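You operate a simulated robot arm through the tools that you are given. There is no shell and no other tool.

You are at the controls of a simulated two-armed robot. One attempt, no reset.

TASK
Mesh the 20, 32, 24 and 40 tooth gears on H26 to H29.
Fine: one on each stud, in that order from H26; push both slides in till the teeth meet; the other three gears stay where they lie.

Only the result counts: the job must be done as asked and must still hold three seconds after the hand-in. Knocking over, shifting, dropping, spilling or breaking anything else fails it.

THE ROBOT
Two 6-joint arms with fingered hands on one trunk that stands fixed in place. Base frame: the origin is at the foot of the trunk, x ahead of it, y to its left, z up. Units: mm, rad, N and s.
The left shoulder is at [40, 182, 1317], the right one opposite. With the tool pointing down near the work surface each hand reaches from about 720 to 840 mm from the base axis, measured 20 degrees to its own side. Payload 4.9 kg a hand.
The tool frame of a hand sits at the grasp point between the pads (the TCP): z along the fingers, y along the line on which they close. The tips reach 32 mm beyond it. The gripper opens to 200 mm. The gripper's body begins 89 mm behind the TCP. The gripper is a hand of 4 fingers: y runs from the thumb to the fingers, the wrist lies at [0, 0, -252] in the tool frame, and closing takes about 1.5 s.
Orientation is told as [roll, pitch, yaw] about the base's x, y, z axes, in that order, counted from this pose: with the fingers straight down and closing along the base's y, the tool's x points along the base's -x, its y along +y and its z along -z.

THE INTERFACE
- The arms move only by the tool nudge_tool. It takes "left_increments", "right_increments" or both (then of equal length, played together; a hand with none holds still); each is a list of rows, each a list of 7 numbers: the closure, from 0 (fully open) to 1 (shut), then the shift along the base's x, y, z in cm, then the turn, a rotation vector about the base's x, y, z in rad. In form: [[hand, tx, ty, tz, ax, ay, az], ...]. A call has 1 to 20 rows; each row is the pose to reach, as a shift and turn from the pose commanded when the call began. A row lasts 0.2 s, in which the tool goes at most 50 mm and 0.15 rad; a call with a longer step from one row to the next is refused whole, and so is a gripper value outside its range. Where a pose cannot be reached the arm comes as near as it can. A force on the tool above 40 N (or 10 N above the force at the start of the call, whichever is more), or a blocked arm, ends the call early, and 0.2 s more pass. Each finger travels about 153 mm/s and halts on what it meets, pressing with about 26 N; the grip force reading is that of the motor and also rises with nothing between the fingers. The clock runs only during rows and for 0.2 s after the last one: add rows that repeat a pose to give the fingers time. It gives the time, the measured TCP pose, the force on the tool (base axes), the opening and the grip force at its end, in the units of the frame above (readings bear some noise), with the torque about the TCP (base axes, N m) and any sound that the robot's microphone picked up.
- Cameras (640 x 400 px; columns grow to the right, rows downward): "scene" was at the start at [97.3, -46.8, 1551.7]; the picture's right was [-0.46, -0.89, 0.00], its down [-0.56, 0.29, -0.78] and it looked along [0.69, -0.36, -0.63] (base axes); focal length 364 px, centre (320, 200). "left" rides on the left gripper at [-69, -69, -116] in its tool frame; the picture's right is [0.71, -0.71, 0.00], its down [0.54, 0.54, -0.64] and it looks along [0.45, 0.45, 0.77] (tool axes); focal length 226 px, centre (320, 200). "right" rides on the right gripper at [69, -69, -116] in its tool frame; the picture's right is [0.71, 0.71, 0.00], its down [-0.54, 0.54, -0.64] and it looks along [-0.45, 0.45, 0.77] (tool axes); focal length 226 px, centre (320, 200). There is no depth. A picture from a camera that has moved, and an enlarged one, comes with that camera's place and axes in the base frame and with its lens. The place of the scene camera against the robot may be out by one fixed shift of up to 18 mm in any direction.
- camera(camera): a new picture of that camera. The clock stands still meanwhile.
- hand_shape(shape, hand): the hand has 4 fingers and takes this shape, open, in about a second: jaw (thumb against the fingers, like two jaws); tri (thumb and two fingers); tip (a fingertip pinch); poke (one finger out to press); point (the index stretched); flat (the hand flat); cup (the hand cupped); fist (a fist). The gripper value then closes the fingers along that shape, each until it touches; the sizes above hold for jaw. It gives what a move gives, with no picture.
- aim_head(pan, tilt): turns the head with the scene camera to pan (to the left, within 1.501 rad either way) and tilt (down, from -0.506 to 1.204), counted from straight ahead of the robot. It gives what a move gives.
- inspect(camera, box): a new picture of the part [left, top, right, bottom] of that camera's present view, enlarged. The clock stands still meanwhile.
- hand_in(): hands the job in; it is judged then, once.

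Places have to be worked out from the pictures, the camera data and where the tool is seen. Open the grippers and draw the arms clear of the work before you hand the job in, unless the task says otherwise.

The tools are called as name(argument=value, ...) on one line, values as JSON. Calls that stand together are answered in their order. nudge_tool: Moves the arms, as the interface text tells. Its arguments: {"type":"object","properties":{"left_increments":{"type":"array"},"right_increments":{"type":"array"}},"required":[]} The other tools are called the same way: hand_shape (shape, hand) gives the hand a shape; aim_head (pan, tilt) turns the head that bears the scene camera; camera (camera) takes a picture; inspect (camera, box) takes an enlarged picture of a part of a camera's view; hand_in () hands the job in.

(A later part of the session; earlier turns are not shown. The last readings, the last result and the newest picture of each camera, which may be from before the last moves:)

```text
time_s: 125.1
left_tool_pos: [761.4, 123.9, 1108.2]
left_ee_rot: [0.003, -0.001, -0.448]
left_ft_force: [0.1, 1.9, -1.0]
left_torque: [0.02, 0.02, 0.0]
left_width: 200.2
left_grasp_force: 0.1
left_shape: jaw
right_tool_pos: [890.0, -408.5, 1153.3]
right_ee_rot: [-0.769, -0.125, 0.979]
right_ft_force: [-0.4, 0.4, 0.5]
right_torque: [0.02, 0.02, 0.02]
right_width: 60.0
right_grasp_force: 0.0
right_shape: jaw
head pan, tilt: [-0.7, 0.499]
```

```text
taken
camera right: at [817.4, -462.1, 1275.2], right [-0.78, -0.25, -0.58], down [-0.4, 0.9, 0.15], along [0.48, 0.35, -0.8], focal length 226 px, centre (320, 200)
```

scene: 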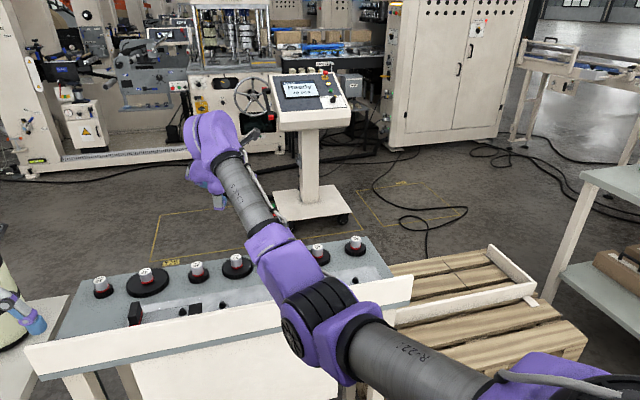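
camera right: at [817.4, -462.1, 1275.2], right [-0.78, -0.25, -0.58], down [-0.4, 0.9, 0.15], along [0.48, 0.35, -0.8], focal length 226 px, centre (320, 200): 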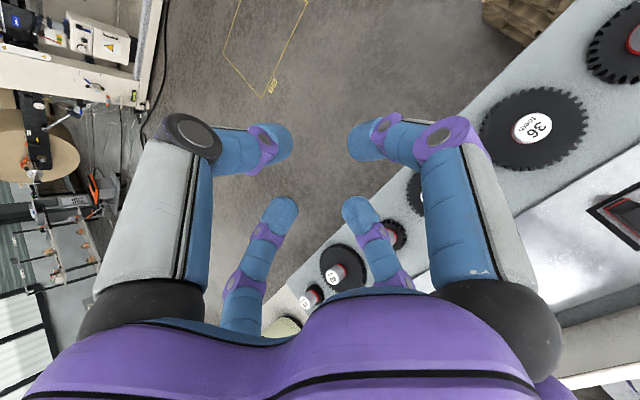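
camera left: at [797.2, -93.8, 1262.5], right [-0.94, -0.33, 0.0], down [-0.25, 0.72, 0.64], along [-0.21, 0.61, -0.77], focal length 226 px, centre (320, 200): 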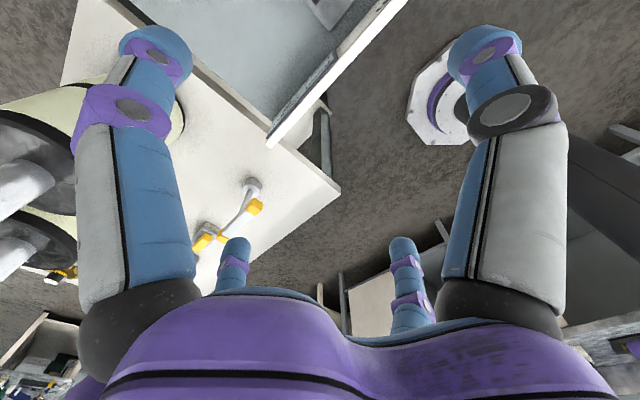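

The right hand is over the gears with 45° of tilt, in the good posture. Before picking anything, I test whether it reaches over the nearest stud pair (above H27 at z ≈ 1040) with only 0.25 rad of tilt.

nudge_tool(right_increments=[[0.7, -3.2, -1.5, -1.4, 0.03, 0.062, 0], [0.7, -6.5, -3.1, -2.8, 0.06, 0.124, 0], [0.7, -9.7, -4.6, -4.2, 0.09, 0.186, 0], [0.7, -13, -6.2, -5.6, 0.12, 0.248, 0], [0.7, -16.2, -7.7, -7, 0.15, 0.31, 0], [0.7, -19.5, -9.3, -8.4, 0.18, 0.372, 0], [0.7, -22.7, -10.8, -9.8, 0.21, 0.434, 0], [0.7, -26, -12.3, -11.3, 0.233, 0.482, 0], [0.7, -26, -12.3, -11.3, 0.233, 0.482, 0]])

camera(camera="right")

camera(camera="scene")

```text
time_s: 127.1
left_tool_pos: [761.7, 123.8, 1109.0]
left_ee_rot: [0.002, 0.001, -0.448]
left_ft_force: [0.1, 0.0, 0.1]
left_torque: [0.03, -0.03, 0.05]
left_width: 200.2
left_grasp_force: 0.0
left_shape: jaw
right_tool_pos: [628.9, -531.1, 1041.3]
right_ee_rot: [-0.24, -0.039, 0.935]
right_ft_force: [0.3, -0.3, 0.3]
right_torque: [-0.01, -0.04, 0.01]
right_width: 60.0
right_grasp_force: 0.0
right_shape: jaw
head pan, tilt: [-0.7, 0.499]
```

```text
taken
camera right: at [617.5, -614.6, 1167.3], right [-0.97, -0.16, -0.2], down [-0.24, 0.82, 0.52], along [0.08, 0.55, -0.83], focal length 226 px, centre (320, 200)
```

right: 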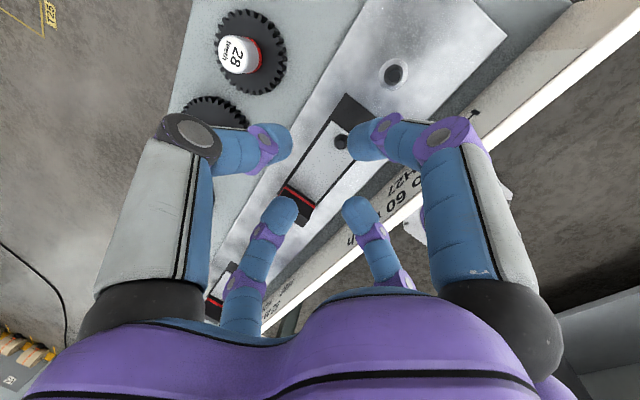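

```text
taken
```

scene: 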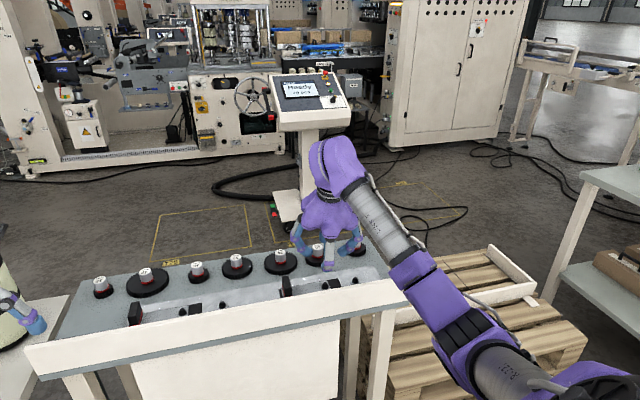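

The right arm reaches over H27 exactly, with no limit reported, so it can do the whole job. I spin the hand by -0.595 rad to the diagonal finger arrangement and then take a close look at the studs.

nudge_tool(right_increments=[[0.7, 0, 0, 0, 0.033, -0.016, -0.144], [0.7, 0, 0, 0, 0.066, -0.032, -0.288], [0.7, 0, 0, 0, 0.0995, -0.048, -0.432], [0.7, 0, 0, 0, 0.1326, -0.064, -0.5765], [0.7, 0, 0, 0, 0.1326, -0.064, -0.5765]])

camera(camera="right")

inspect(camera="right", box=[290, 30, 450, 200])

```text
time_s: 128.3
left_tool_pos: [760.4, 124.1, 1107.3]
left_ee_rot: [0.002, 0.001, -0.449]
left_ft_force: [0.4, -0.2, 0.9]
left_torque: [0.03, 0.01, -0.02]
left_width: 200.0
left_grasp_force: 0.0
left_shape: jaw
right_tool_pos: [628.8, -531.4, 1040.7]
right_ee_rot: [-0.176, -0.168, 0.347]
right_ft_force: [0.4, 0.2, 0.6]
right_torque: [0.0, 0.02, -0.02]
right_width: 60.0
right_grasp_force: 0.0
right_shape: jaw
head pan, tilt: [-0.7, 0.499]
```

```text
taken
camera right: at [563.3, -607.4, 1153.8], right [-0.87, 0.42, -0.24], down [0.2, 0.76, 0.62], along [0.44, 0.5, -0.75], focal length 226 px, centre (320, 200)
```

right: 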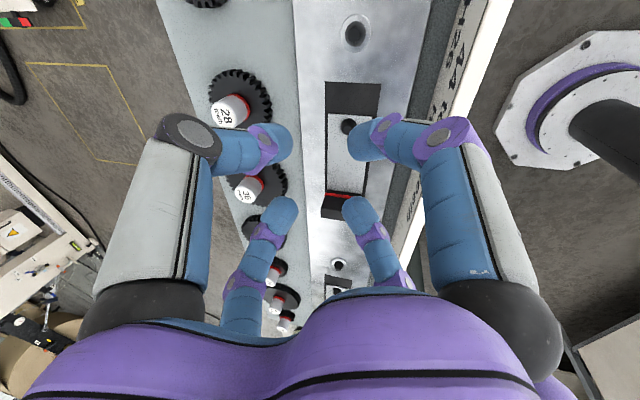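

```text
2.35 times, centred on (370, 115) of right
camera zoom: at [563.3, -607.4, 1153.8], right [-0.87, 0.42, -0.24], down [0.2, 0.76, 0.62], along [0.44, 0.5, -0.75], focal length 532 px, centre (202, 400)
```

zoom: 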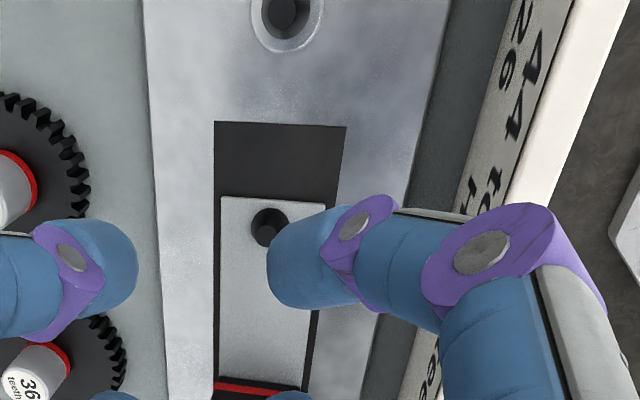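

H27 sits at bench (799.5, -204.5) and H26 at (799.7, -287.8), both agreeing with the earlier views. Now I hover over gear 32 to localise it the same way.

nudge_tool(right_increments=[[0.7, 3.6, 2.3, 0.5, 0, 0, 0], [0.7, 7.1, 4.6, 1, 0, 0, 0], [0.7, 10.7, 6.9, 1, 0, 0, 0], [0.7, 14.2, 9.2, 0, 0, 0, 0], [0.7, 17.8, 11.5, -1.5, 0, 0, 0], [0.7, 21.3, 13.8, -3.5, 0, 0, 0], [0.7, 21.3, 13.8, -3.5, 0, 0, 0]])

camera(camera="right")

inspect(camera="right", box=[270, 90, 400, 220])

```text
time_s: 129.9
left_tool_pos: [761.2, 123.9, 1107.2]
left_ee_rot: [0.002, 0.0, -0.449]
left_ft_force: [-0.2, 0.8, -0.5]
left_torque: [-0.01, 0.03, 0.0]
left_width: 199.8
left_grasp_force: 0.1
left_shape: jaw
right_tool_pos: [844.0, -394.3, 1003.7]
right_ee_rot: [-0.175, -0.169, 0.351]
right_ft_force: [0.1, 0.4, -0.5]
right_torque: [-0.03, 0.04, 0.01]
right_width: 60.1
right_grasp_force: 0.0
right_shape: jaw
head pan, tilt: [-0.7, 0.499]
```

```text
taken
camera right: at [777.2, -470.2, 1118.0], right [-0.87, 0.42, -0.24], down [0.2, 0.76, 0.62], along [0.44, 0.5, -0.75], focal length 226 px, centre (320, 200)
```

right: 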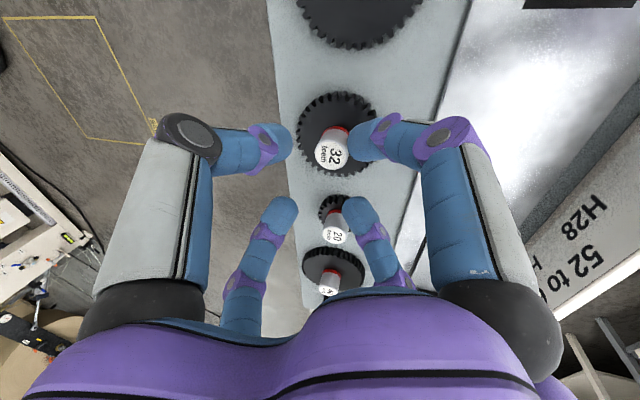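

```text
3.08 times, centred on (335, 155) of right
camera zoom: at [777.2, -470.2, 1118.0], right [-0.87, 0.42, -0.24], down [0.2, 0.76, 0.62], along [0.44, 0.5, -0.75], focal length 696 px, centre (274, 338)
```

zoom: 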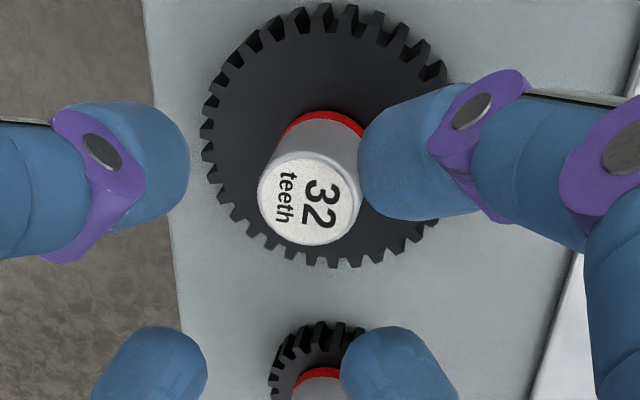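

The lip reads "H28 … 52 to …" here, confirming the stud order. Gear 32's knob is at about (936, 7.6), so I shift 3 mm each way and descend around it to z ≈ 958.

nudge_tool(right_increments=[[0.7, -0.34, -0.34, -1, 0, 0, 0], [0.7, -0.34, -0.34, -2.5, 0, 0, 0], [0.7, -0.34, -0.34, -3.7, 0, 0, 0], [0.7, -0.34, -0.34, -4.57, 0, 0, 0], [0.7, -0.34, -0.34, -4.57, 0, 0, 0]])

camera(camera="right")

```text
time_s: 131.1
left_tool_pos: [761.4, 124.6, 1107.6]
left_ee_rot: [0.002, -0.001, -0.449]
left_ft_force: [0.2, -0.4, 0.5]
left_torque: [0.0, 0.01, 0.0]
left_width: 199.9
left_grasp_force: 0.2
left_shape: jaw
right_tool_pos: [838.9, -396.6, 958.8]
right_ee_rot: [-0.174, -0.167, 0.352]
right_ft_force: [0.5, -0.1, -0.6]
right_torque: [-0.01, 0.01, -0.03]
right_width: 60.2
right_grasp_force: 0.0
right_shape: jaw
head pan, tilt: [-0.7, 0.499]
```

```text
taken
camera right: at [772.9, -472.9, 1072.4], right [-0.87, 0.42, -0.24], down [0.2, 0.76, 0.62], along [0.44, 0.5, -0.75], focal length 226 px, centre (320, 200)
```

right: 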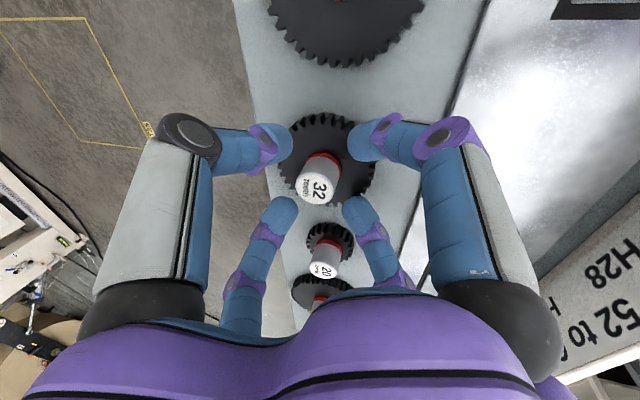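

The knob of gear 32 is centred in the cage with no contact. I close and then lift 45 mm.

nudge_tool(right_increments=[[0.85, 0, 0, 0, 0, 0, 0], [1, 0, 0, 0, 0, 0, 0], [1, 0, 0, 0, 0, 0, 0], [1, 0, 0, 0, 0, 0, 0], [1, 0, 0, 0, 0, 0, 0]])

nudge_tool(right_increments=[[1, 0, 0, 1, 0, 0, 0], [1, 0, 0, 2.5, 0, 0, 0], [1, 0, 0, 4.5, 0, 0, 0], [1, 0, 0, 4.5, 0, 0, 0]])

camera(camera="right")

inspect(camera="scene", box=[140, 180, 340, 310])

```text
time_s: 132.3
left_tool_pos: [760.9, 124.1, 1108.7]
left_ee_rot: [0.002, 0.0, -0.449]
left_ft_force: [0.4, 0.0, -0.1]
left_torque: [0.0, 0.01, 0.02]
left_width: 200.1
left_grasp_force: 0.2
left_shape: jaw
right_tool_pos: [838.2, -397.3, 959.0]
right_ee_rot: [-0.174, -0.166, 0.351]
right_ft_force: [0.2, 0.8, -0.4]
right_torque: [0.05, 0.05, -0.02]
right_width: 23.7
right_grasp_force: 26.2
right_shape: jaw
head pan, tilt: [-0.7, 0.499]
```

```text
time_s: 133.3
left_tool_pos: [762.0, 123.2, 1106.9]
left_ee_rot: [0.002, 0.001, -0.447]
left_ft_force: [-0.6, -0.1, -0.7]
left_torque: [-0.02, -0.01, 0.0]
left_width: 199.8
left_grasp_force: 0.0
left_shape: jaw
right_tool_pos: [838.2, -395.8, 1005.3]
right_ee_rot: [-0.176, -0.166, 0.351]
right_ft_force: [0.7, 0.2, -1.1]
right_torque: [0.01, -0.01, 0.0]
right_width: 24.0
right_grasp_force: 25.9
right_shape: jaw
head pan, tilt: [-0.7, 0.499]
```

```text
taken
camera right: at [772.3, -472.6, 1118.1], right [-0.88, 0.42, -0.24], down [0.2, 0.76, 0.62], along [0.44, 0.5, -0.75], focal length 226 px, centre (320, 200)
```

right: 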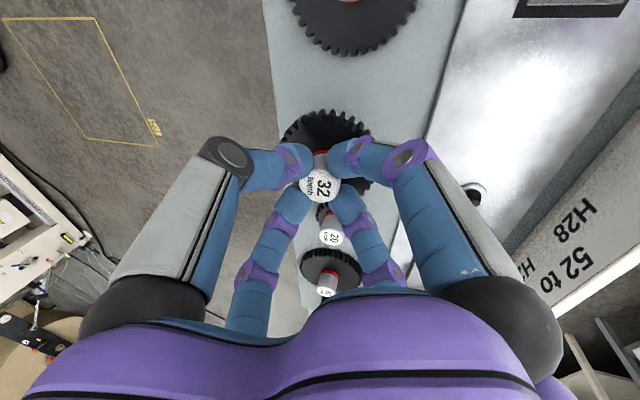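

```text
3.08 times, centred on (240, 245) of scene
camera zoom: at [90.6, -66.2, 1567.5], right [-0.64, -0.76, 0.0], down [-0.37, 0.31, -0.88], along [0.67, -0.57, -0.48], focal length 1119 px, centre (566, 62)
```

zoom: 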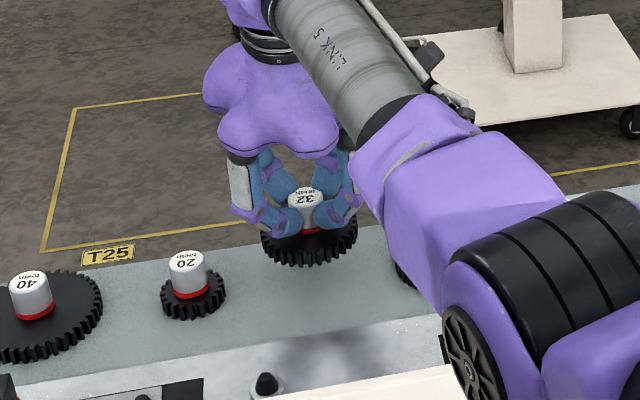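

Gear 32 hangs level. I zoom in on its label to fix the gear axis relative to the TCP.

inspect(camera="right", box=[280, 150, 360, 220])

```text
5.71 times, centred on (320, 185) of right
camera zoom: at [772.3, -472.6, 1118.1], right [-0.88, 0.42, -0.24], down [0.2, 0.76, 0.62], along [0.44, 0.5, -0.75], focal length 1292 px, centre (320, 286)
```

zoom: 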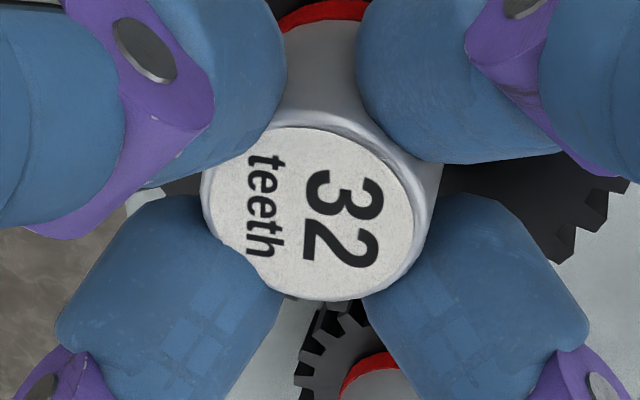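

The gear axis lies about 5 mm ahead of the TCP, as expected from the tilt. I raise, carry gear 32 over H27 and stop above the stud to look.

nudge_tool(right_increments=[[1, 0, 0, 3, 0, 0, 0], [1, -2, -1.3, 4.5, 0, 0, 0], [1, -5.5, -3.5, 4.5, 0, 0, 0], [1, -9, -5.7, 4.5, 0, 0, 0], [1, -12.5, -7.9, 4.5, 0, 0, 0], [1, -16, -10.1, 4.5, 0, 0, 0], [1, -19.2, -12.1, 4, 0, 0, 0], [1, -21.2, -13.39, 2, 0, 0, 0], [1, -21.2, -13.39, 0, 0, 0, 0], [1, -21.2, -13.39, -1.5, 0, 0, 0], [1, -21.2, -13.39, -1.5, 0, 0, 0]])

camera(camera="right")

aim_head(pan=-0.475, tilt=0.677)

inspect(camera="scene", box=[320, 140, 480, 260])

```text
time_s: 135.7
left_tool_pos: [760.6, 122.9, 1108.0]
left_ee_rot: [0.001, -0.001, -0.449]
left_ft_force: [-0.3, -1.2, 0.0]
left_torque: [0.0, -0.01, 0.03]
left_width: 200.1
left_grasp_force: 0.1
left_shape: jaw
right_tool_pos: [628.2, -530.4, 988.7]
right_ee_rot: [-0.176, -0.166, 0.352]
right_ft_force: [0.1, 0.3, -2.1]
right_torque: [-0.01, 0.0, 0.0]
right_width: 23.6
right_grasp_force: 26.1
right_shape: jaw
head pan, tilt: [-0.7, 0.499]
```

```text
taken
camera right: at [561.1, -606.6, 1101.8], right [-0.88, 0.42, -0.24], down [0.2, 0.76, 0.62], along [0.44, 0.5, -0.75], focal length 226 px, centre (320, 200)
```

right: 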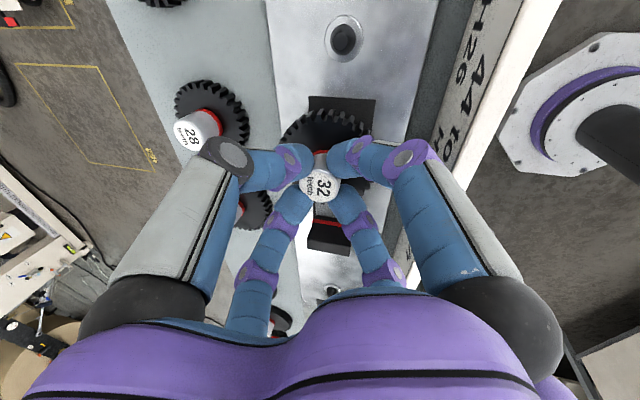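

```text
time_s: 136.4
left_tool_pos: [762.3, 124.4, 1106.5]
left_ee_rot: [0.001, -0.001, -0.448]
left_ft_force: [-0.3, 1.0, -0.8]
left_torque: [-0.01, 0.0, 0.01]
left_width: 199.9
left_grasp_force: 0.1
left_shape: jaw
right_tool_pos: [627.0, -531.0, 988.2]
right_ee_rot: [-0.174, -0.166, 0.352]
right_ft_force: [-1.0, 0.7, -1.0]
right_torque: [0.01, 0.0, 0.0]
right_width: 23.7
right_grasp_force: 25.6
right_shape: jaw
head pan, tilt: [-0.475, 0.677]
```

```text
3.33 times, centred on (400, 200) of scene
camera zoom: at [97.4, -46.9, 1551.8], right [-0.46, -0.89, 0.0], down [-0.56, 0.29, -0.78], along [0.69, -0.36, -0.63], focal length 1212 px, centre (53, 200)
```

zoom: 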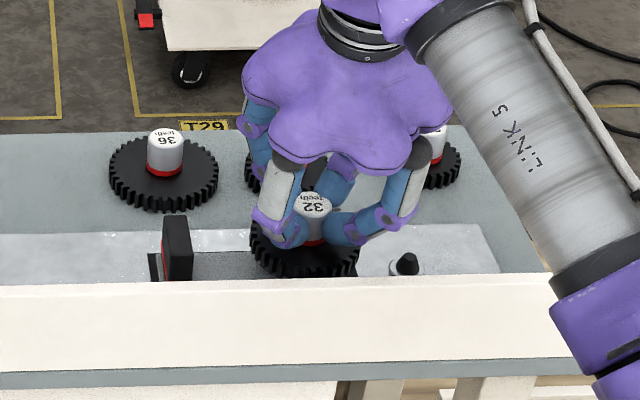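

The gear hangs over H27, about 1.5 mm too far forward. I correct that and descend in small steps while watching the force.

nudge_tool(right_increments=[[1, -0.12, 0.06, -0.5, 0, 0, 0], [1, -0.12, 0.06, -1.2, 0, 0, 0], [1, -0.12, 0.06, -1.6, 0, 0, 0], [1, -0.12, 0.06, -1.9, 0, 0, 0], [1, -0.12, 0.06, -2.2, 0, 0, 0], [1, -0.12, 0.06, -2.2, 0, 0, 0]])

camera(camera="right")

inspect(camera="scene", box=[350, 170, 450, 240])

```text
time_s: 137.8
left_tool_pos: [760.6, 123.5, 1107.7]
left_ee_rot: [0.003, -0.001, -0.448]
left_ft_force: [0.8, 0.5, 0.1]
left_torque: [-0.02, -0.02, 0.04]
left_width: 199.9
left_grasp_force: 0.1
left_shape: jaw
right_tool_pos: [625.6, -530.7, 967.5]
right_ee_rot: [-0.176, -0.168, 0.351]
right_ft_force: [-9.2, 2.4, 8.4]
right_torque: [0.1, 0.44, -0.01]
right_width: 23.6
right_grasp_force: 26.5
right_shape: jaw
head pan, tilt: [-0.475, 0.677]
```

```text
taken
camera right: at [559.1, -606.2, 1081.6], right [-0.87, 0.42, -0.24], down [0.2, 0.76, 0.62], along [0.44, 0.5, -0.75], focal length 226 px, centre (320, 200)
```

right: 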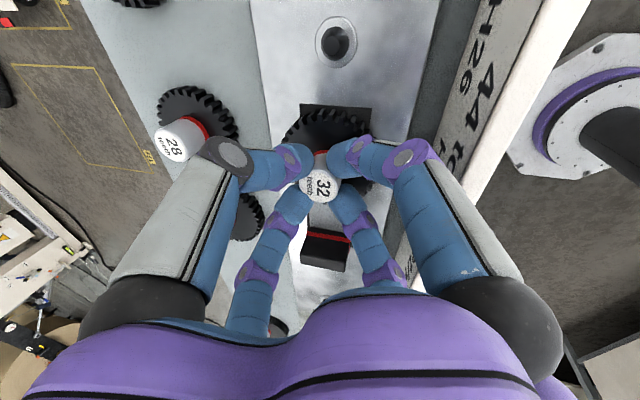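

```text
5.71 times, centred on (400, 205) of scene
camera zoom: at [96.5, -46.4, 1551.8], right [-0.46, -0.89, 0.0], down [-0.56, 0.29, -0.78], along [0.69, -0.36, -0.63], focal length 2077 px, centre (-137, 171)
```

zoom: 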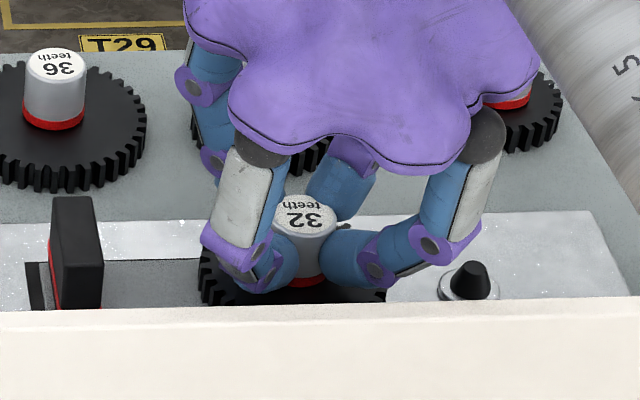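

The stud tip is inside the bore and pushes the gear back (-x'), so the gear is still about 2 mm too far forward. I shift 2 mm back and keep descending gently.

nudge_tool(right_increments=[[1, -0.1, 0.02, 0, 0, 0, 0], [1, -0.2, 0.04, -0.1, 0, 0, 0], [1, -0.2, 0.04, -0.3, 0, 0, 0], [1, -0.2, 0.04, -0.5, 0, 0, 0], [1, -0.2, 0.04, -0.5, 0, 0, 0]])

```text
time_s: 139.0
left_tool_pos: [759.3, 126.1, 1107.8]
left_ee_rot: [0.001, 0.0, -0.448]
left_ft_force: [-0.5, -0.2, -0.5]
left_torque: [-0.01, -0.03, 0.0]
left_width: 200.2
left_grasp_force: 0.0
left_shape: jaw
right_tool_pos: [623.4, -529.2, 966.5]
right_ee_rot: [-0.18, -0.171, 0.351]
right_ft_force: [1.3, -0.7, 39.8]
right_torque: [-0.2, -0.12, 0.07]
right_width: 25.0
right_grasp_force: 26.1
right_shape: jaw
head pan, tilt: [-0.475, 0.677]
```

The side force is gone and there is a firm 40 N vertical contact, so the gear seems to be seated. I release to a small opening and look.

nudge_tool(right_increments=[[1, 0, 0, 0.3, 0, 0, 0], [0.85, 0, 0, 0.4, 0, 0, 0], [0.72, 0, 0, 0.4, 0, 0, 0], [0.72, 0, 0, 0.4, 0, 0, 0]])

camera(camera="right")

inspect(camera="right", box=[260, 80, 400, 230])

inspect(camera="scene", box=[350, 170, 450, 240])

```text
time_s: 140.0
left_tool_pos: [760.9, 123.9, 1107.5]
left_ee_rot: [0.001, 0.0, -0.447]
left_ft_force: [-0.3, -0.4, 0.2]
left_torque: [0.0, 0.03, -0.01]
left_width: 199.9
left_grasp_force: 0.0
left_shape: jaw
right_tool_pos: [622.9, -530.0, 966.2]
right_ee_rot: [-0.173, -0.165, 0.349]
right_ft_force: [-0.7, -0.3, 0.7]
right_torque: [0.01, -0.01, 0.01]
right_width: 55.9
right_grasp_force: 0.0
right_shape: jaw
head pan, tilt: [-0.475, 0.677]
```

```text
taken
camera right: at [557.2, -605.6, 1079.0], right [-0.88, 0.42, -0.24], down [0.2, 0.76, 0.62], along [0.44, 0.5, -0.75], focal length 226 px, centre (320, 200)
```

right: 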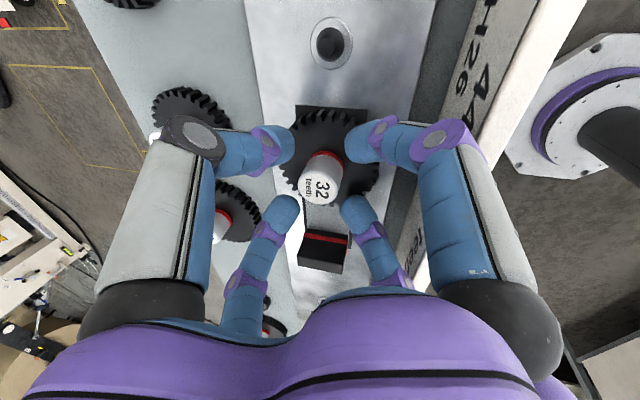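

```text
2.67 times, centred on (330, 155) of right
camera zoom: at [557.2, -605.6, 1079.0], right [-0.88, 0.42, -0.24], down [0.2, 0.76, 0.62], along [0.44, 0.5, -0.75], focal length 603 px, centre (293, 320)
```

zoom: 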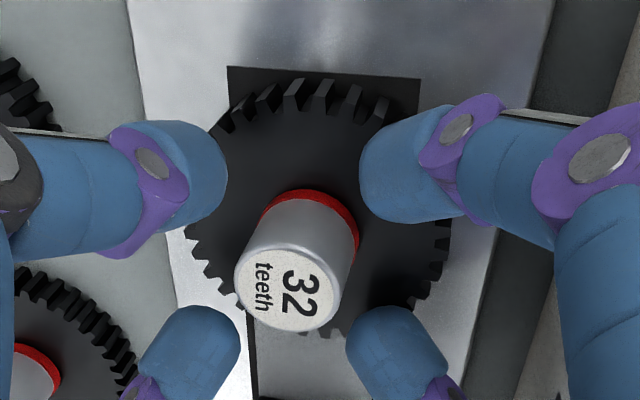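

```text
5.71 times, centred on (400, 205) of scene
camera zoom: at [97.2, -46.8, 1551.7], right [-0.46, -0.89, 0.0], down [-0.56, 0.29, -0.78], along [0.69, -0.36, -0.63], focal length 2077 px, centre (-137, 171)
```

zoom: 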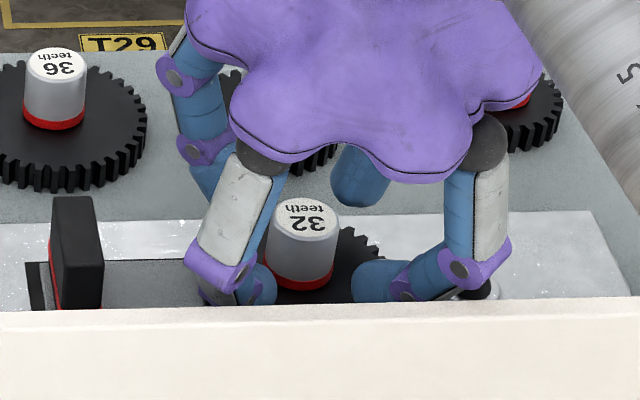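

Gear 32 is seated on H27: its knob top is at z ≈ 951, only about 4 mm above its table height. I rise and go to hover over gear 20.

nudge_tool(right_increments=[[0.7, 0, 0, 2, 0, 0, 0], [0.7, 0, 0, 5.5, 0, 0, 0], [0.7, 1.5, 2, 8, 0, 0, 0], [0.7, 5, 5, 8, 0, 0, 0], [0.7, 8.5, 8, 8, 0, 0, 0], [0.7, 12, 11, 8, 0, 0, 0], [0.7, 15.5, 14, 8, 0, 0, 0], [0.7, 19, 17, 7, 0, 0, 0], [0.7, 22.3, 20, 6, 0, 0, 0], [0.7, 25.4, 23, 4, 0, 0, 0], [0.7, 25.4, 23, 4, 0, 0, 0]])

camera(camera="right")

inspect(camera="right", box=[270, 90, 400, 220])

inspect(camera="scene", box=[160, 140, 460, 260])

```text
time_s: 142.4
left_tool_pos: [760.8, 124.5, 1108.7]
left_ee_rot: [0.001, -0.002, -0.447]
left_ft_force: [-0.4, 0.6, 0.4]
left_torque: [-0.09, -0.12, -0.01]
left_width: 200.0
left_grasp_force: 0.0
left_shape: jaw
right_tool_pos: [865.0, -304.0, 1015.1]
right_ee_rot: [-0.174, -0.17, 0.351]
right_ft_force: [-0.9, 1.1, -0.2]
right_torque: [-0.09, -0.05, -0.01]
right_width: 60.0
right_grasp_force: 0.1
right_shape: jaw
right hand out of reach, approached as far as the arm can: row 10, 11
head pan, tilt: [-0.475, 0.677]
```

```text
taken
camera right: at [797.4, -380.0, 1127.4], right [-0.87, 0.42, -0.24], down [0.19, 0.76, 0.62], along [0.45, 0.5, -0.74], focal length 226 px, centre (320, 200)
```

right: 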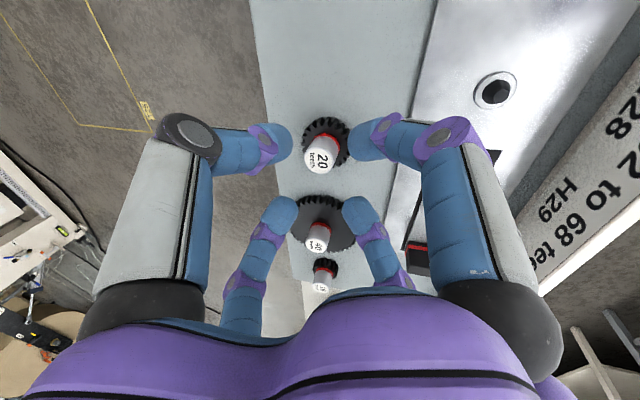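

```text
3.08 times, centred on (335, 155) of right
camera zoom: at [797.4, -380.0, 1127.4], right [-0.87, 0.42, -0.24], down [0.19, 0.76, 0.62], along [0.45, 0.5, -0.74], focal length 696 px, centre (274, 338)
```

zoom: 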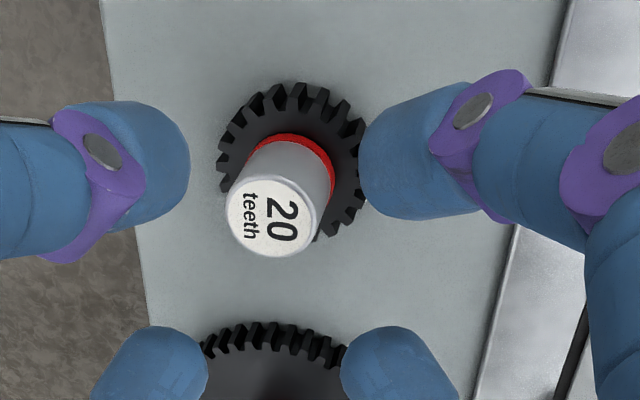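

```text
2.13 times, centred on (310, 200) of scene
camera zoom: at [95.2, -45.6, 1551.9], right [-0.46, -0.89, 0.0], down [-0.56, 0.29, -0.78], along [0.69, -0.36, -0.63], focal length 776 px, centre (341, 200)
```

zoom: 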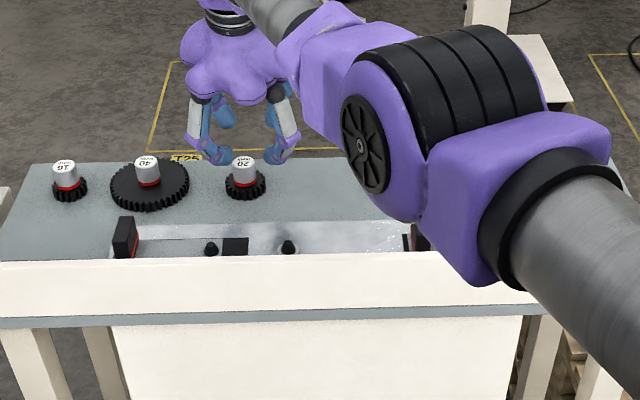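

H29 is confirmed ("52 to 68 teeth"). Gear 20's knob is at about (927.5, 112), just beyond reach at this tilt, so I increase the tilt to 0.40 and hover over it.

nudge_tool(right_increments=[[0.7, 0.3, 0.2, 0, -0.033, -0.068, 0], [0.7, 0.6, 0.4, 0, -0.065, -0.135, 0], [0.7, 0.98, 0.57, -0.5, -0.065, -0.135, 0], [0.7, 0.98, 0.57, -1, -0.065, -0.135, 0], [0.7, 0.98, 0.57, -1, -0.065, -0.135, 0]])

inspect(camera="right", box=[270, 90, 400, 220])

```text
time_s: 143.6
left_tool_pos: [762.0, 124.1, 1107.3]
left_ee_rot: [0.002, 0.002, -0.449]
left_ft_force: [-0.5, -0.6, -0.5]
left_torque: [0.0, 0.01, 0.02]
left_width: 199.9
left_grasp_force: 0.1
left_shape: jaw
right_tool_pos: [874.9, -299.4, 1002.2]
right_ee_rot: [-0.285, -0.273, 0.376]
right_ft_force: [-0.8, 0.2, -1.2]
right_torque: [0.0, -0.01, 0.05]
right_width: 59.9
right_grasp_force: 0.0
right_shape: jaw
head pan, tilt: [-0.475, 0.677]
```

```text
3.08 times, centred on (335, 155) of right
camera zoom: at [793.8, -368.8, 1110.3], right [-0.83, 0.4, -0.38], down [0.11, 0.8, 0.59], along [0.54, 0.45, -0.71], focal length 696 px, centre (274, 338)
```

zoom: 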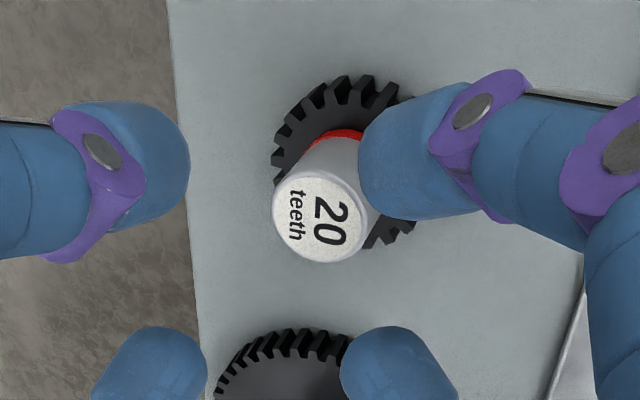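

Gear 20's knob sits 9 mm ahead of the TCP, as wanted. I descend to z ≈ 960 and grip it.

nudge_tool(right_increments=[[0.7, -0.05, 0.03, -1.2, 0, 0, 0], [0.7, -0.05, 0.03, -2.4, 0, 0, 0], [0.7, -0.05, 0.03, -3.5, 0, 0, 0], [0.7, -0.05, 0.03, -4.2, 0, 0, 0], [0.7, -0.05, 0.03, -4.2, 0, 0, 0]])

camera(camera="right")

```text
time_s: 144.8
left_tool_pos: [760.5, 123.5, 1108.0]
left_ee_rot: [0.0, 0.001, -0.448]
left_ft_force: [-0.2, 0.5, 0.0]
left_torque: [-0.03, 0.01, 0.01]
left_width: 199.8
left_grasp_force: 0.1
left_shape: jaw
right_tool_pos: [874.5, -299.9, 959.9]
right_ee_rot: [-0.285, -0.269, 0.375]
right_ft_force: [-0.1, -0.2, 0.4]
right_torque: [0.01, 0.02, -0.03]
right_width: 59.8
right_grasp_force: 0.0
right_shape: jaw
head pan, tilt: [-0.475, 0.677]
```

```text
taken
camera right: at [793.3, -368.8, 1068.2], right [-0.83, 0.4, -0.38], down [0.11, 0.8, 0.59], along [0.54, 0.45, -0.71], focal length 226 px, centre (320, 200)
```

right: 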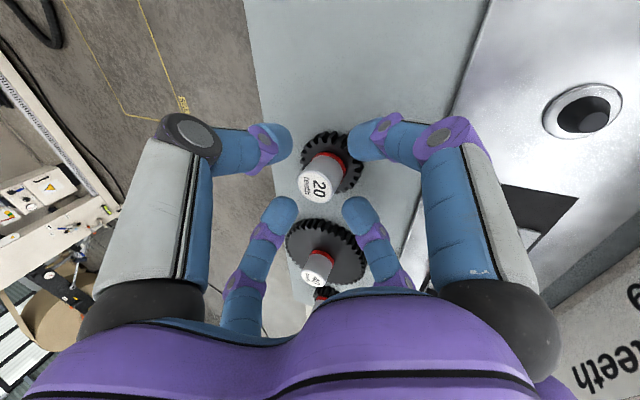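

The knob of gear 20 is centred. I grip, lift and look at the label.

nudge_tool(right_increments=[[0.85, 0, 0, 0, 0, 0, 0], [1, 0, 0, 0, 0, 0, 0], [1, 0, 0, 0, 0, 0, 0], [1, 0, 0, 0, 0, 0, 0], [1, 0, 0, 0, 0, 0, 0], [1, 0, 0, 1, 0, 0, 0], [1, 0, 0, 3, 0, 0, 0], [1, 0, 0, 6, 0, 0, 0], [1, 0, 0, 8, 0, 0, 0], [1, 0, 0, 8, 0, 0, 0]])

inspect(camera="right", box=[260, 110, 380, 230])

```text
time_s: 147.0
left_tool_pos: [761.2, 123.5, 1107.1]
left_ee_rot: [0.002, 0.0, -0.447]
left_ft_force: [0.6, 0.0, 0.5]
left_torque: [-0.02, 0.02, -0.01]
left_width: 200.1
left_grasp_force: 0.0
left_shape: jaw
right_tool_pos: [874.1, -297.8, 1040.1]
right_ee_rot: [-0.284, -0.27, 0.376]
right_ft_force: [-0.6, -0.3, -1.4]
right_torque: [0.01, 0.06, 0.02]
right_width: 24.2
right_grasp_force: 25.7
right_shape: jaw
head pan, tilt: [-0.475, 0.677]
```

```text
3.33 times, centred on (320, 170) of right
camera zoom: at [792.1, -368.0, 1148.3], right [-0.83, 0.4, -0.38], down [0.11, 0.8, 0.59], along [0.54, 0.45, -0.71], focal length 754 px, centre (320, 300)
```

zoom: 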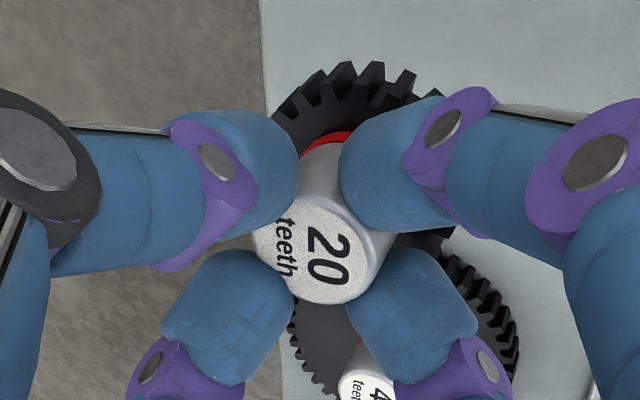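

Gear 20 is held level, with its axis about 7.5 mm ahead of the TCP. I carry it over to H26 and stop above the stud.

nudge_tool(right_increments=[[1, -2.9, -3, 0.5, 0, 0, 0], [1, -5.8, -6.1, 0.5, 0, 0, 0], [1, -8.7, -9.1, 0.5, 0, 0, 0], [1, -11.5, -12.2, 0.5, 0, 0, 0], [1, -14.4, -15.2, 0.5, 0, 0, 0], [1, -17.3, -18.2, 0.5, 0, 0, 0], [1, -20.2, -21.3, 0.5, 0, 0, 0], [1, -23.1, -24.3, 0.5, 0, 0, 0], [1, -26, -27.4, 0, 0, 0, 0], [1, -28.83, -30.4, -1.5, 0, 0, 0], [1, -28.83, -30.4, -4, 0, 0, 0], [1, -28.83, -30.4, -4, 0, 0, 0]])

camera(camera="right")

inspect(camera="scene", box=[350, 150, 480, 250])

```text
time_s: 149.6
left_tool_pos: [761.9, 123.8, 1106.9]
left_ee_rot: [0.002, -0.002, -0.448]
left_ft_force: [-0.5, -0.8, -0.6]
left_torque: [-0.02, 0.0, -0.03]
left_width: 199.9
left_grasp_force: 0.1
left_shape: jaw
right_tool_pos: [638.5, -557.5, 1018.5]
right_ee_rot: [-0.298, -0.23, 0.361]
right_ft_force: [-0.6, 0.3, -0.6]
right_torque: [-0.01, 0.0, 0.03]
right_width: 23.7
right_grasp_force: 25.9
right_shape: jaw
right hand out of reach, approached as far as the arm can: row 9, 10, 11, 12
head pan, tilt: [-0.475, 0.677]
```

```text
taken
camera right: at [560.2, -623.0, 1131.2], right [-0.84, 0.4, -0.36], down [0.15, 0.81, 0.57], along [0.52, 0.42, -0.74], focal length 226 px, centre (320, 200)
```

right: 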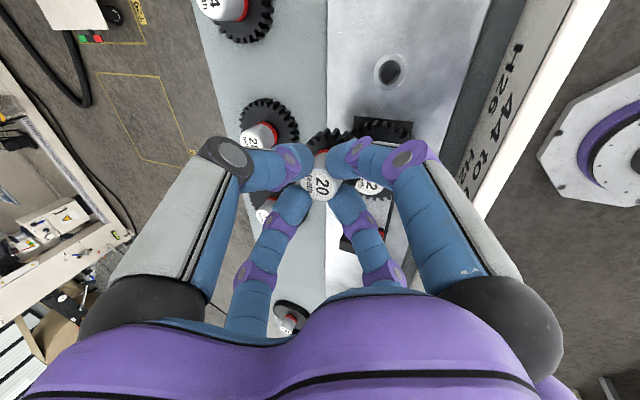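

```text
4.00 times, centred on (415, 200) of scene
camera zoom: at [97.4, -46.7, 1551.7], right [-0.46, -0.89, 0.0], down [-0.56, 0.29, -0.78], along [0.69, -0.36, -0.63], focal length 1454 px, centre (-60, 200)
```

zoom: 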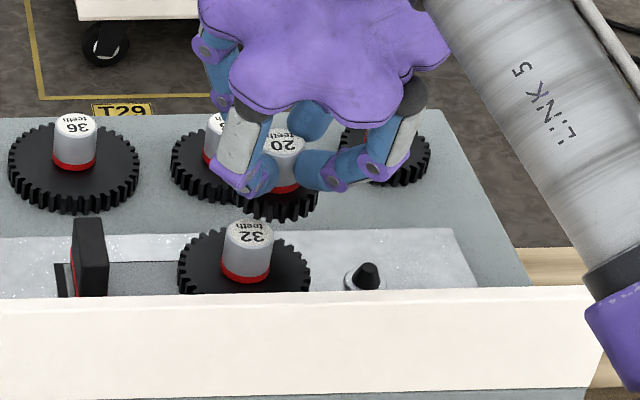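

The arm stops short of H26 at this 0.40 tilt, on a wrist limit with the orientation slightly off. I test with gear 20 held high whether 0.25 tilt reaches over H26, and first raise for safety.

nudge_tool(right_increments=[[1, 1, 0.5, 2, 0, 0, 0], [1, 1, 0.5, 3, 0.035, 0.07, 0.005], [1, 0, -0.5, 3, 0.065, 0.135, 0.01], [1, -2, -2, 3, 0.065, 0.135, 0.01], [1, -4, -3.5, 3, 0.065, 0.135, 0.01], [1, -5.2, -4.5, 3, 0.065, 0.135, 0.01], [1, -5.2, -4.5, 3, 0.065, 0.135, 0.01]])

camera(camera="right")

```text
time_s: 151.2
left_tool_pos: [761.8, 124.6, 1107.3]
left_ee_rot: [0.002, 0.0, -0.449]
left_ft_force: [-0.3, -0.3, 0.6]
left_torque: [0.01, 0.01, 0.0]
left_width: 199.9
left_grasp_force: 0.0
left_shape: jaw
right_tool_pos: [611.4, -591.7, 1061.3]
right_ee_rot: [-0.175, -0.155, 0.359]
right_ft_force: [-0.6, -0.1, -1.5]
right_torque: [0.02, 0.0, 0.0]
right_width: 24.0
right_grasp_force: 25.9
right_shape: jaw
right hand out of reach, approached as far as the arm can: row 5, 6, 7
head pan, tilt: [-0.475, 0.677]
```

```text
taken
camera right: at [547.9, -667.7, 1175.7], right [-0.88, 0.41, -0.23], down [0.2, 0.76, 0.62], along [0.43, 0.5, -0.75], focal length 226 px, centre (320, 200)
```

right: 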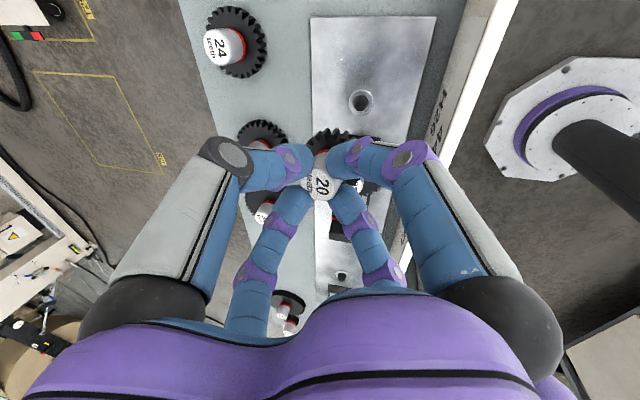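

With less tilt the hand gets closer to H26, so the folded-arm limit eases at small tilt. I will set gear 20 down on free table nearer the robot, at about (892, -10), and regrip it almost upright. First I carry it there at its original 0.40 tilt.

nudge_tool(right_increments=[[1, 2.5, 2.8, 1, 0, 0, 0], [1, 5, 5.6, 1, -0.02, -0.045, -0.003], [1, 7.6, 8.4, 0.5, -0.04, -0.09, -0.006], [1, 10.2, 11.2, 0, -0.065, -0.135, -0.01], [1, 12.8, 14, -1, -0.065, -0.135, -0.01], [1, 15.4, 16.9, -2, -0.065, -0.135, -0.01], [1, 18.07, 19.79, -3, -0.065, -0.135, -0.01], [1, 18.07, 19.79, -3, -0.065, -0.135, -0.01]])

camera(camera="right")

```text
time_s: 153.0
left_tool_pos: [762.6, 124.2, 1107.7]
left_ee_rot: [0.002, 0.001, -0.447]
left_ft_force: [-0.6, 0.3, -0.8]
left_torque: [-0.01, 0.0, -0.02]
left_width: 200.0
left_grasp_force: 0.1
left_shape: jaw
right_tool_pos: [793.0, -394.0, 1032.9]
right_ee_rot: [-0.286, -0.269, 0.377]
right_ft_force: [-0.3, 0.0, -0.9]
right_torque: [-0.02, 0.04, 0.0]
right_width: 24.1
right_grasp_force: 25.8
right_shape: jaw
head pan, tilt: [-0.475, 0.677]
```

```text
taken
camera right: at [711.9, -461.7, 1140.2], right [-0.83, 0.4, -0.38], down [0.11, 0.8, 0.59], along [0.54, 0.45, -0.71], focal length 226 px, centre (320, 200)
```

right: 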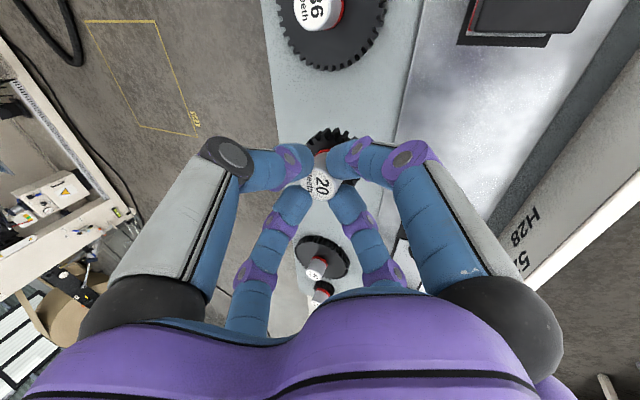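

Gear 20 hangs level over free table at about (893, -10). I lower it to the table and release.

nudge_tool(right_increments=[[1, 0, 0, -2, 0, 0, 0], [1, 0, 0, -4, 0, 0, 0], [1, 0, 0, -6, 0, 0, 0], [1, 0, 0, -7, 0, 0, 0], [1, 0, 0, -7.25, 0, 0, 0], [0.9, 0, 0, -7.25, 0, 0, 0], [0.7, 0, 0, -7.25, 0, 0, 0], [0.7, 0, 0, -7.25, 0, 0, 0], [0.7, 0, 0, -4, 0, 0, 0], [0.7, 0, 0, -1.5, 0, 0, 0], [0.7, 0, 0, -1.5, 0, 0, 0]])

camera(camera="right")

```text
time_s: 155.4
left_tool_pos: [761.0, 124.5, 1107.7]
left_ee_rot: [0.002, 0.0, -0.448]
left_ft_force: [-0.1, -0.9, 0.3]
left_torque: [0.0, -0.01, -0.02]
left_width: 200.0
left_grasp_force: 0.0
left_shape: jaw
right_tool_pos: [792.3, -393.4, 1016.1]
right_ee_rot: [-0.287, -0.272, 0.374]
right_ft_force: [-1.7, 0.3, 0.3]
right_torque: [-0.02, 0.01, -0.01]
right_width: 59.9
right_grasp_force: 0.1
right_shape: jaw
head pan, tilt: [-0.475, 0.677]
```

```text
taken
camera right: at [711.8, -462.7, 1124.9], right [-0.83, 0.4, -0.38], down [0.11, 0.8, 0.59], along [0.54, 0.45, -0.71], focal length 226 px, centre (320, 200)
```

right: 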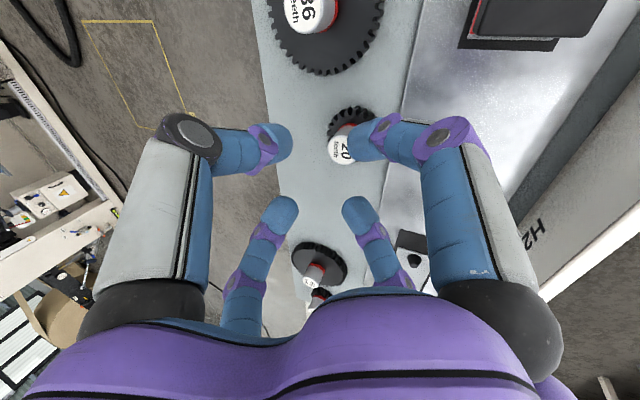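

Gear 20 stands at about (888, -14). I reduce the tilt to 0.10 over it and look.

nudge_tool(right_increments=[[0.7, 0, -0.2, 0, 0.0435, 0.09, 0], [0.7, -0.1, -0.4, 0, 0.087, 0.18, 0], [0.7, -0.1, -0.47, -0.5, 0.1305, 0.27, 0], [0.7, -0.1, -0.47, -1, 0.1305, 0.27, 0], [0.7, -0.1, -0.47, -1, 0.1305, 0.27, 0]])

camera(camera="right")

inspect(camera="right", box=[270, 90, 400, 220])

```text
time_s: 156.6
left_tool_pos: [762.3, 123.9, 1108.3]
left_ee_rot: [0.003, 0.0, -0.447]
left_ft_force: [0.1, -0.7, 0.3]
left_torque: [0.0, 0.04, 0.03]
left_width: 200.1
left_grasp_force: 0.0
left_shape: jaw
right_tool_pos: [792.0, -398.5, 1006.8]
right_ee_rot: [-0.065, -0.062, 0.34]
right_ft_force: [-0.4, 0.6, 1.0]
right_torque: [0.0, -0.01, -0.02]
right_width: 59.8
right_grasp_force: 0.0
right_shape: jaw
head pan, tilt: [-0.475, 0.677]
```

```text
taken
camera right: at [741.5, -482.2, 1123.3], right [-0.9, 0.43, -0.09], down [0.28, 0.72, 0.64], along [0.34, 0.55, -0.76], focal length 226 px, centre (320, 200)
```

right: 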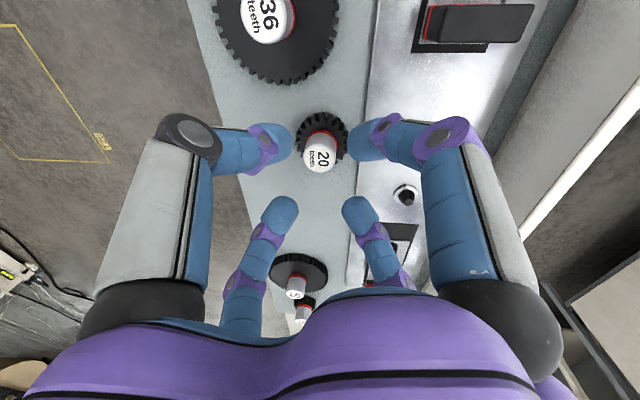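

```text
3.08 times, centred on (335, 155) of right
camera zoom: at [741.5, -482.2, 1123.3], right [-0.9, 0.43, -0.09], down [0.28, 0.72, 0.64], along [0.34, 0.55, -0.76], focal length 696 px, centre (274, 338)
```

zoom: 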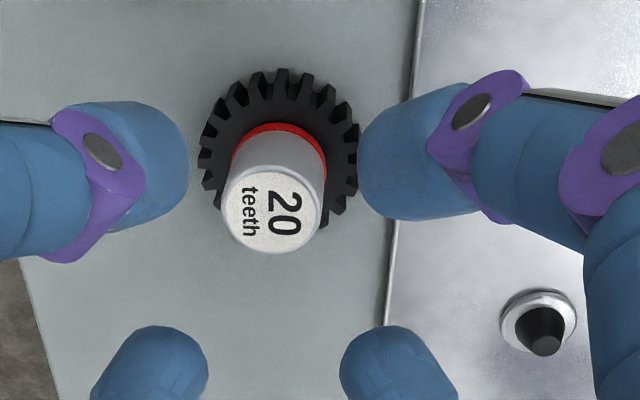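

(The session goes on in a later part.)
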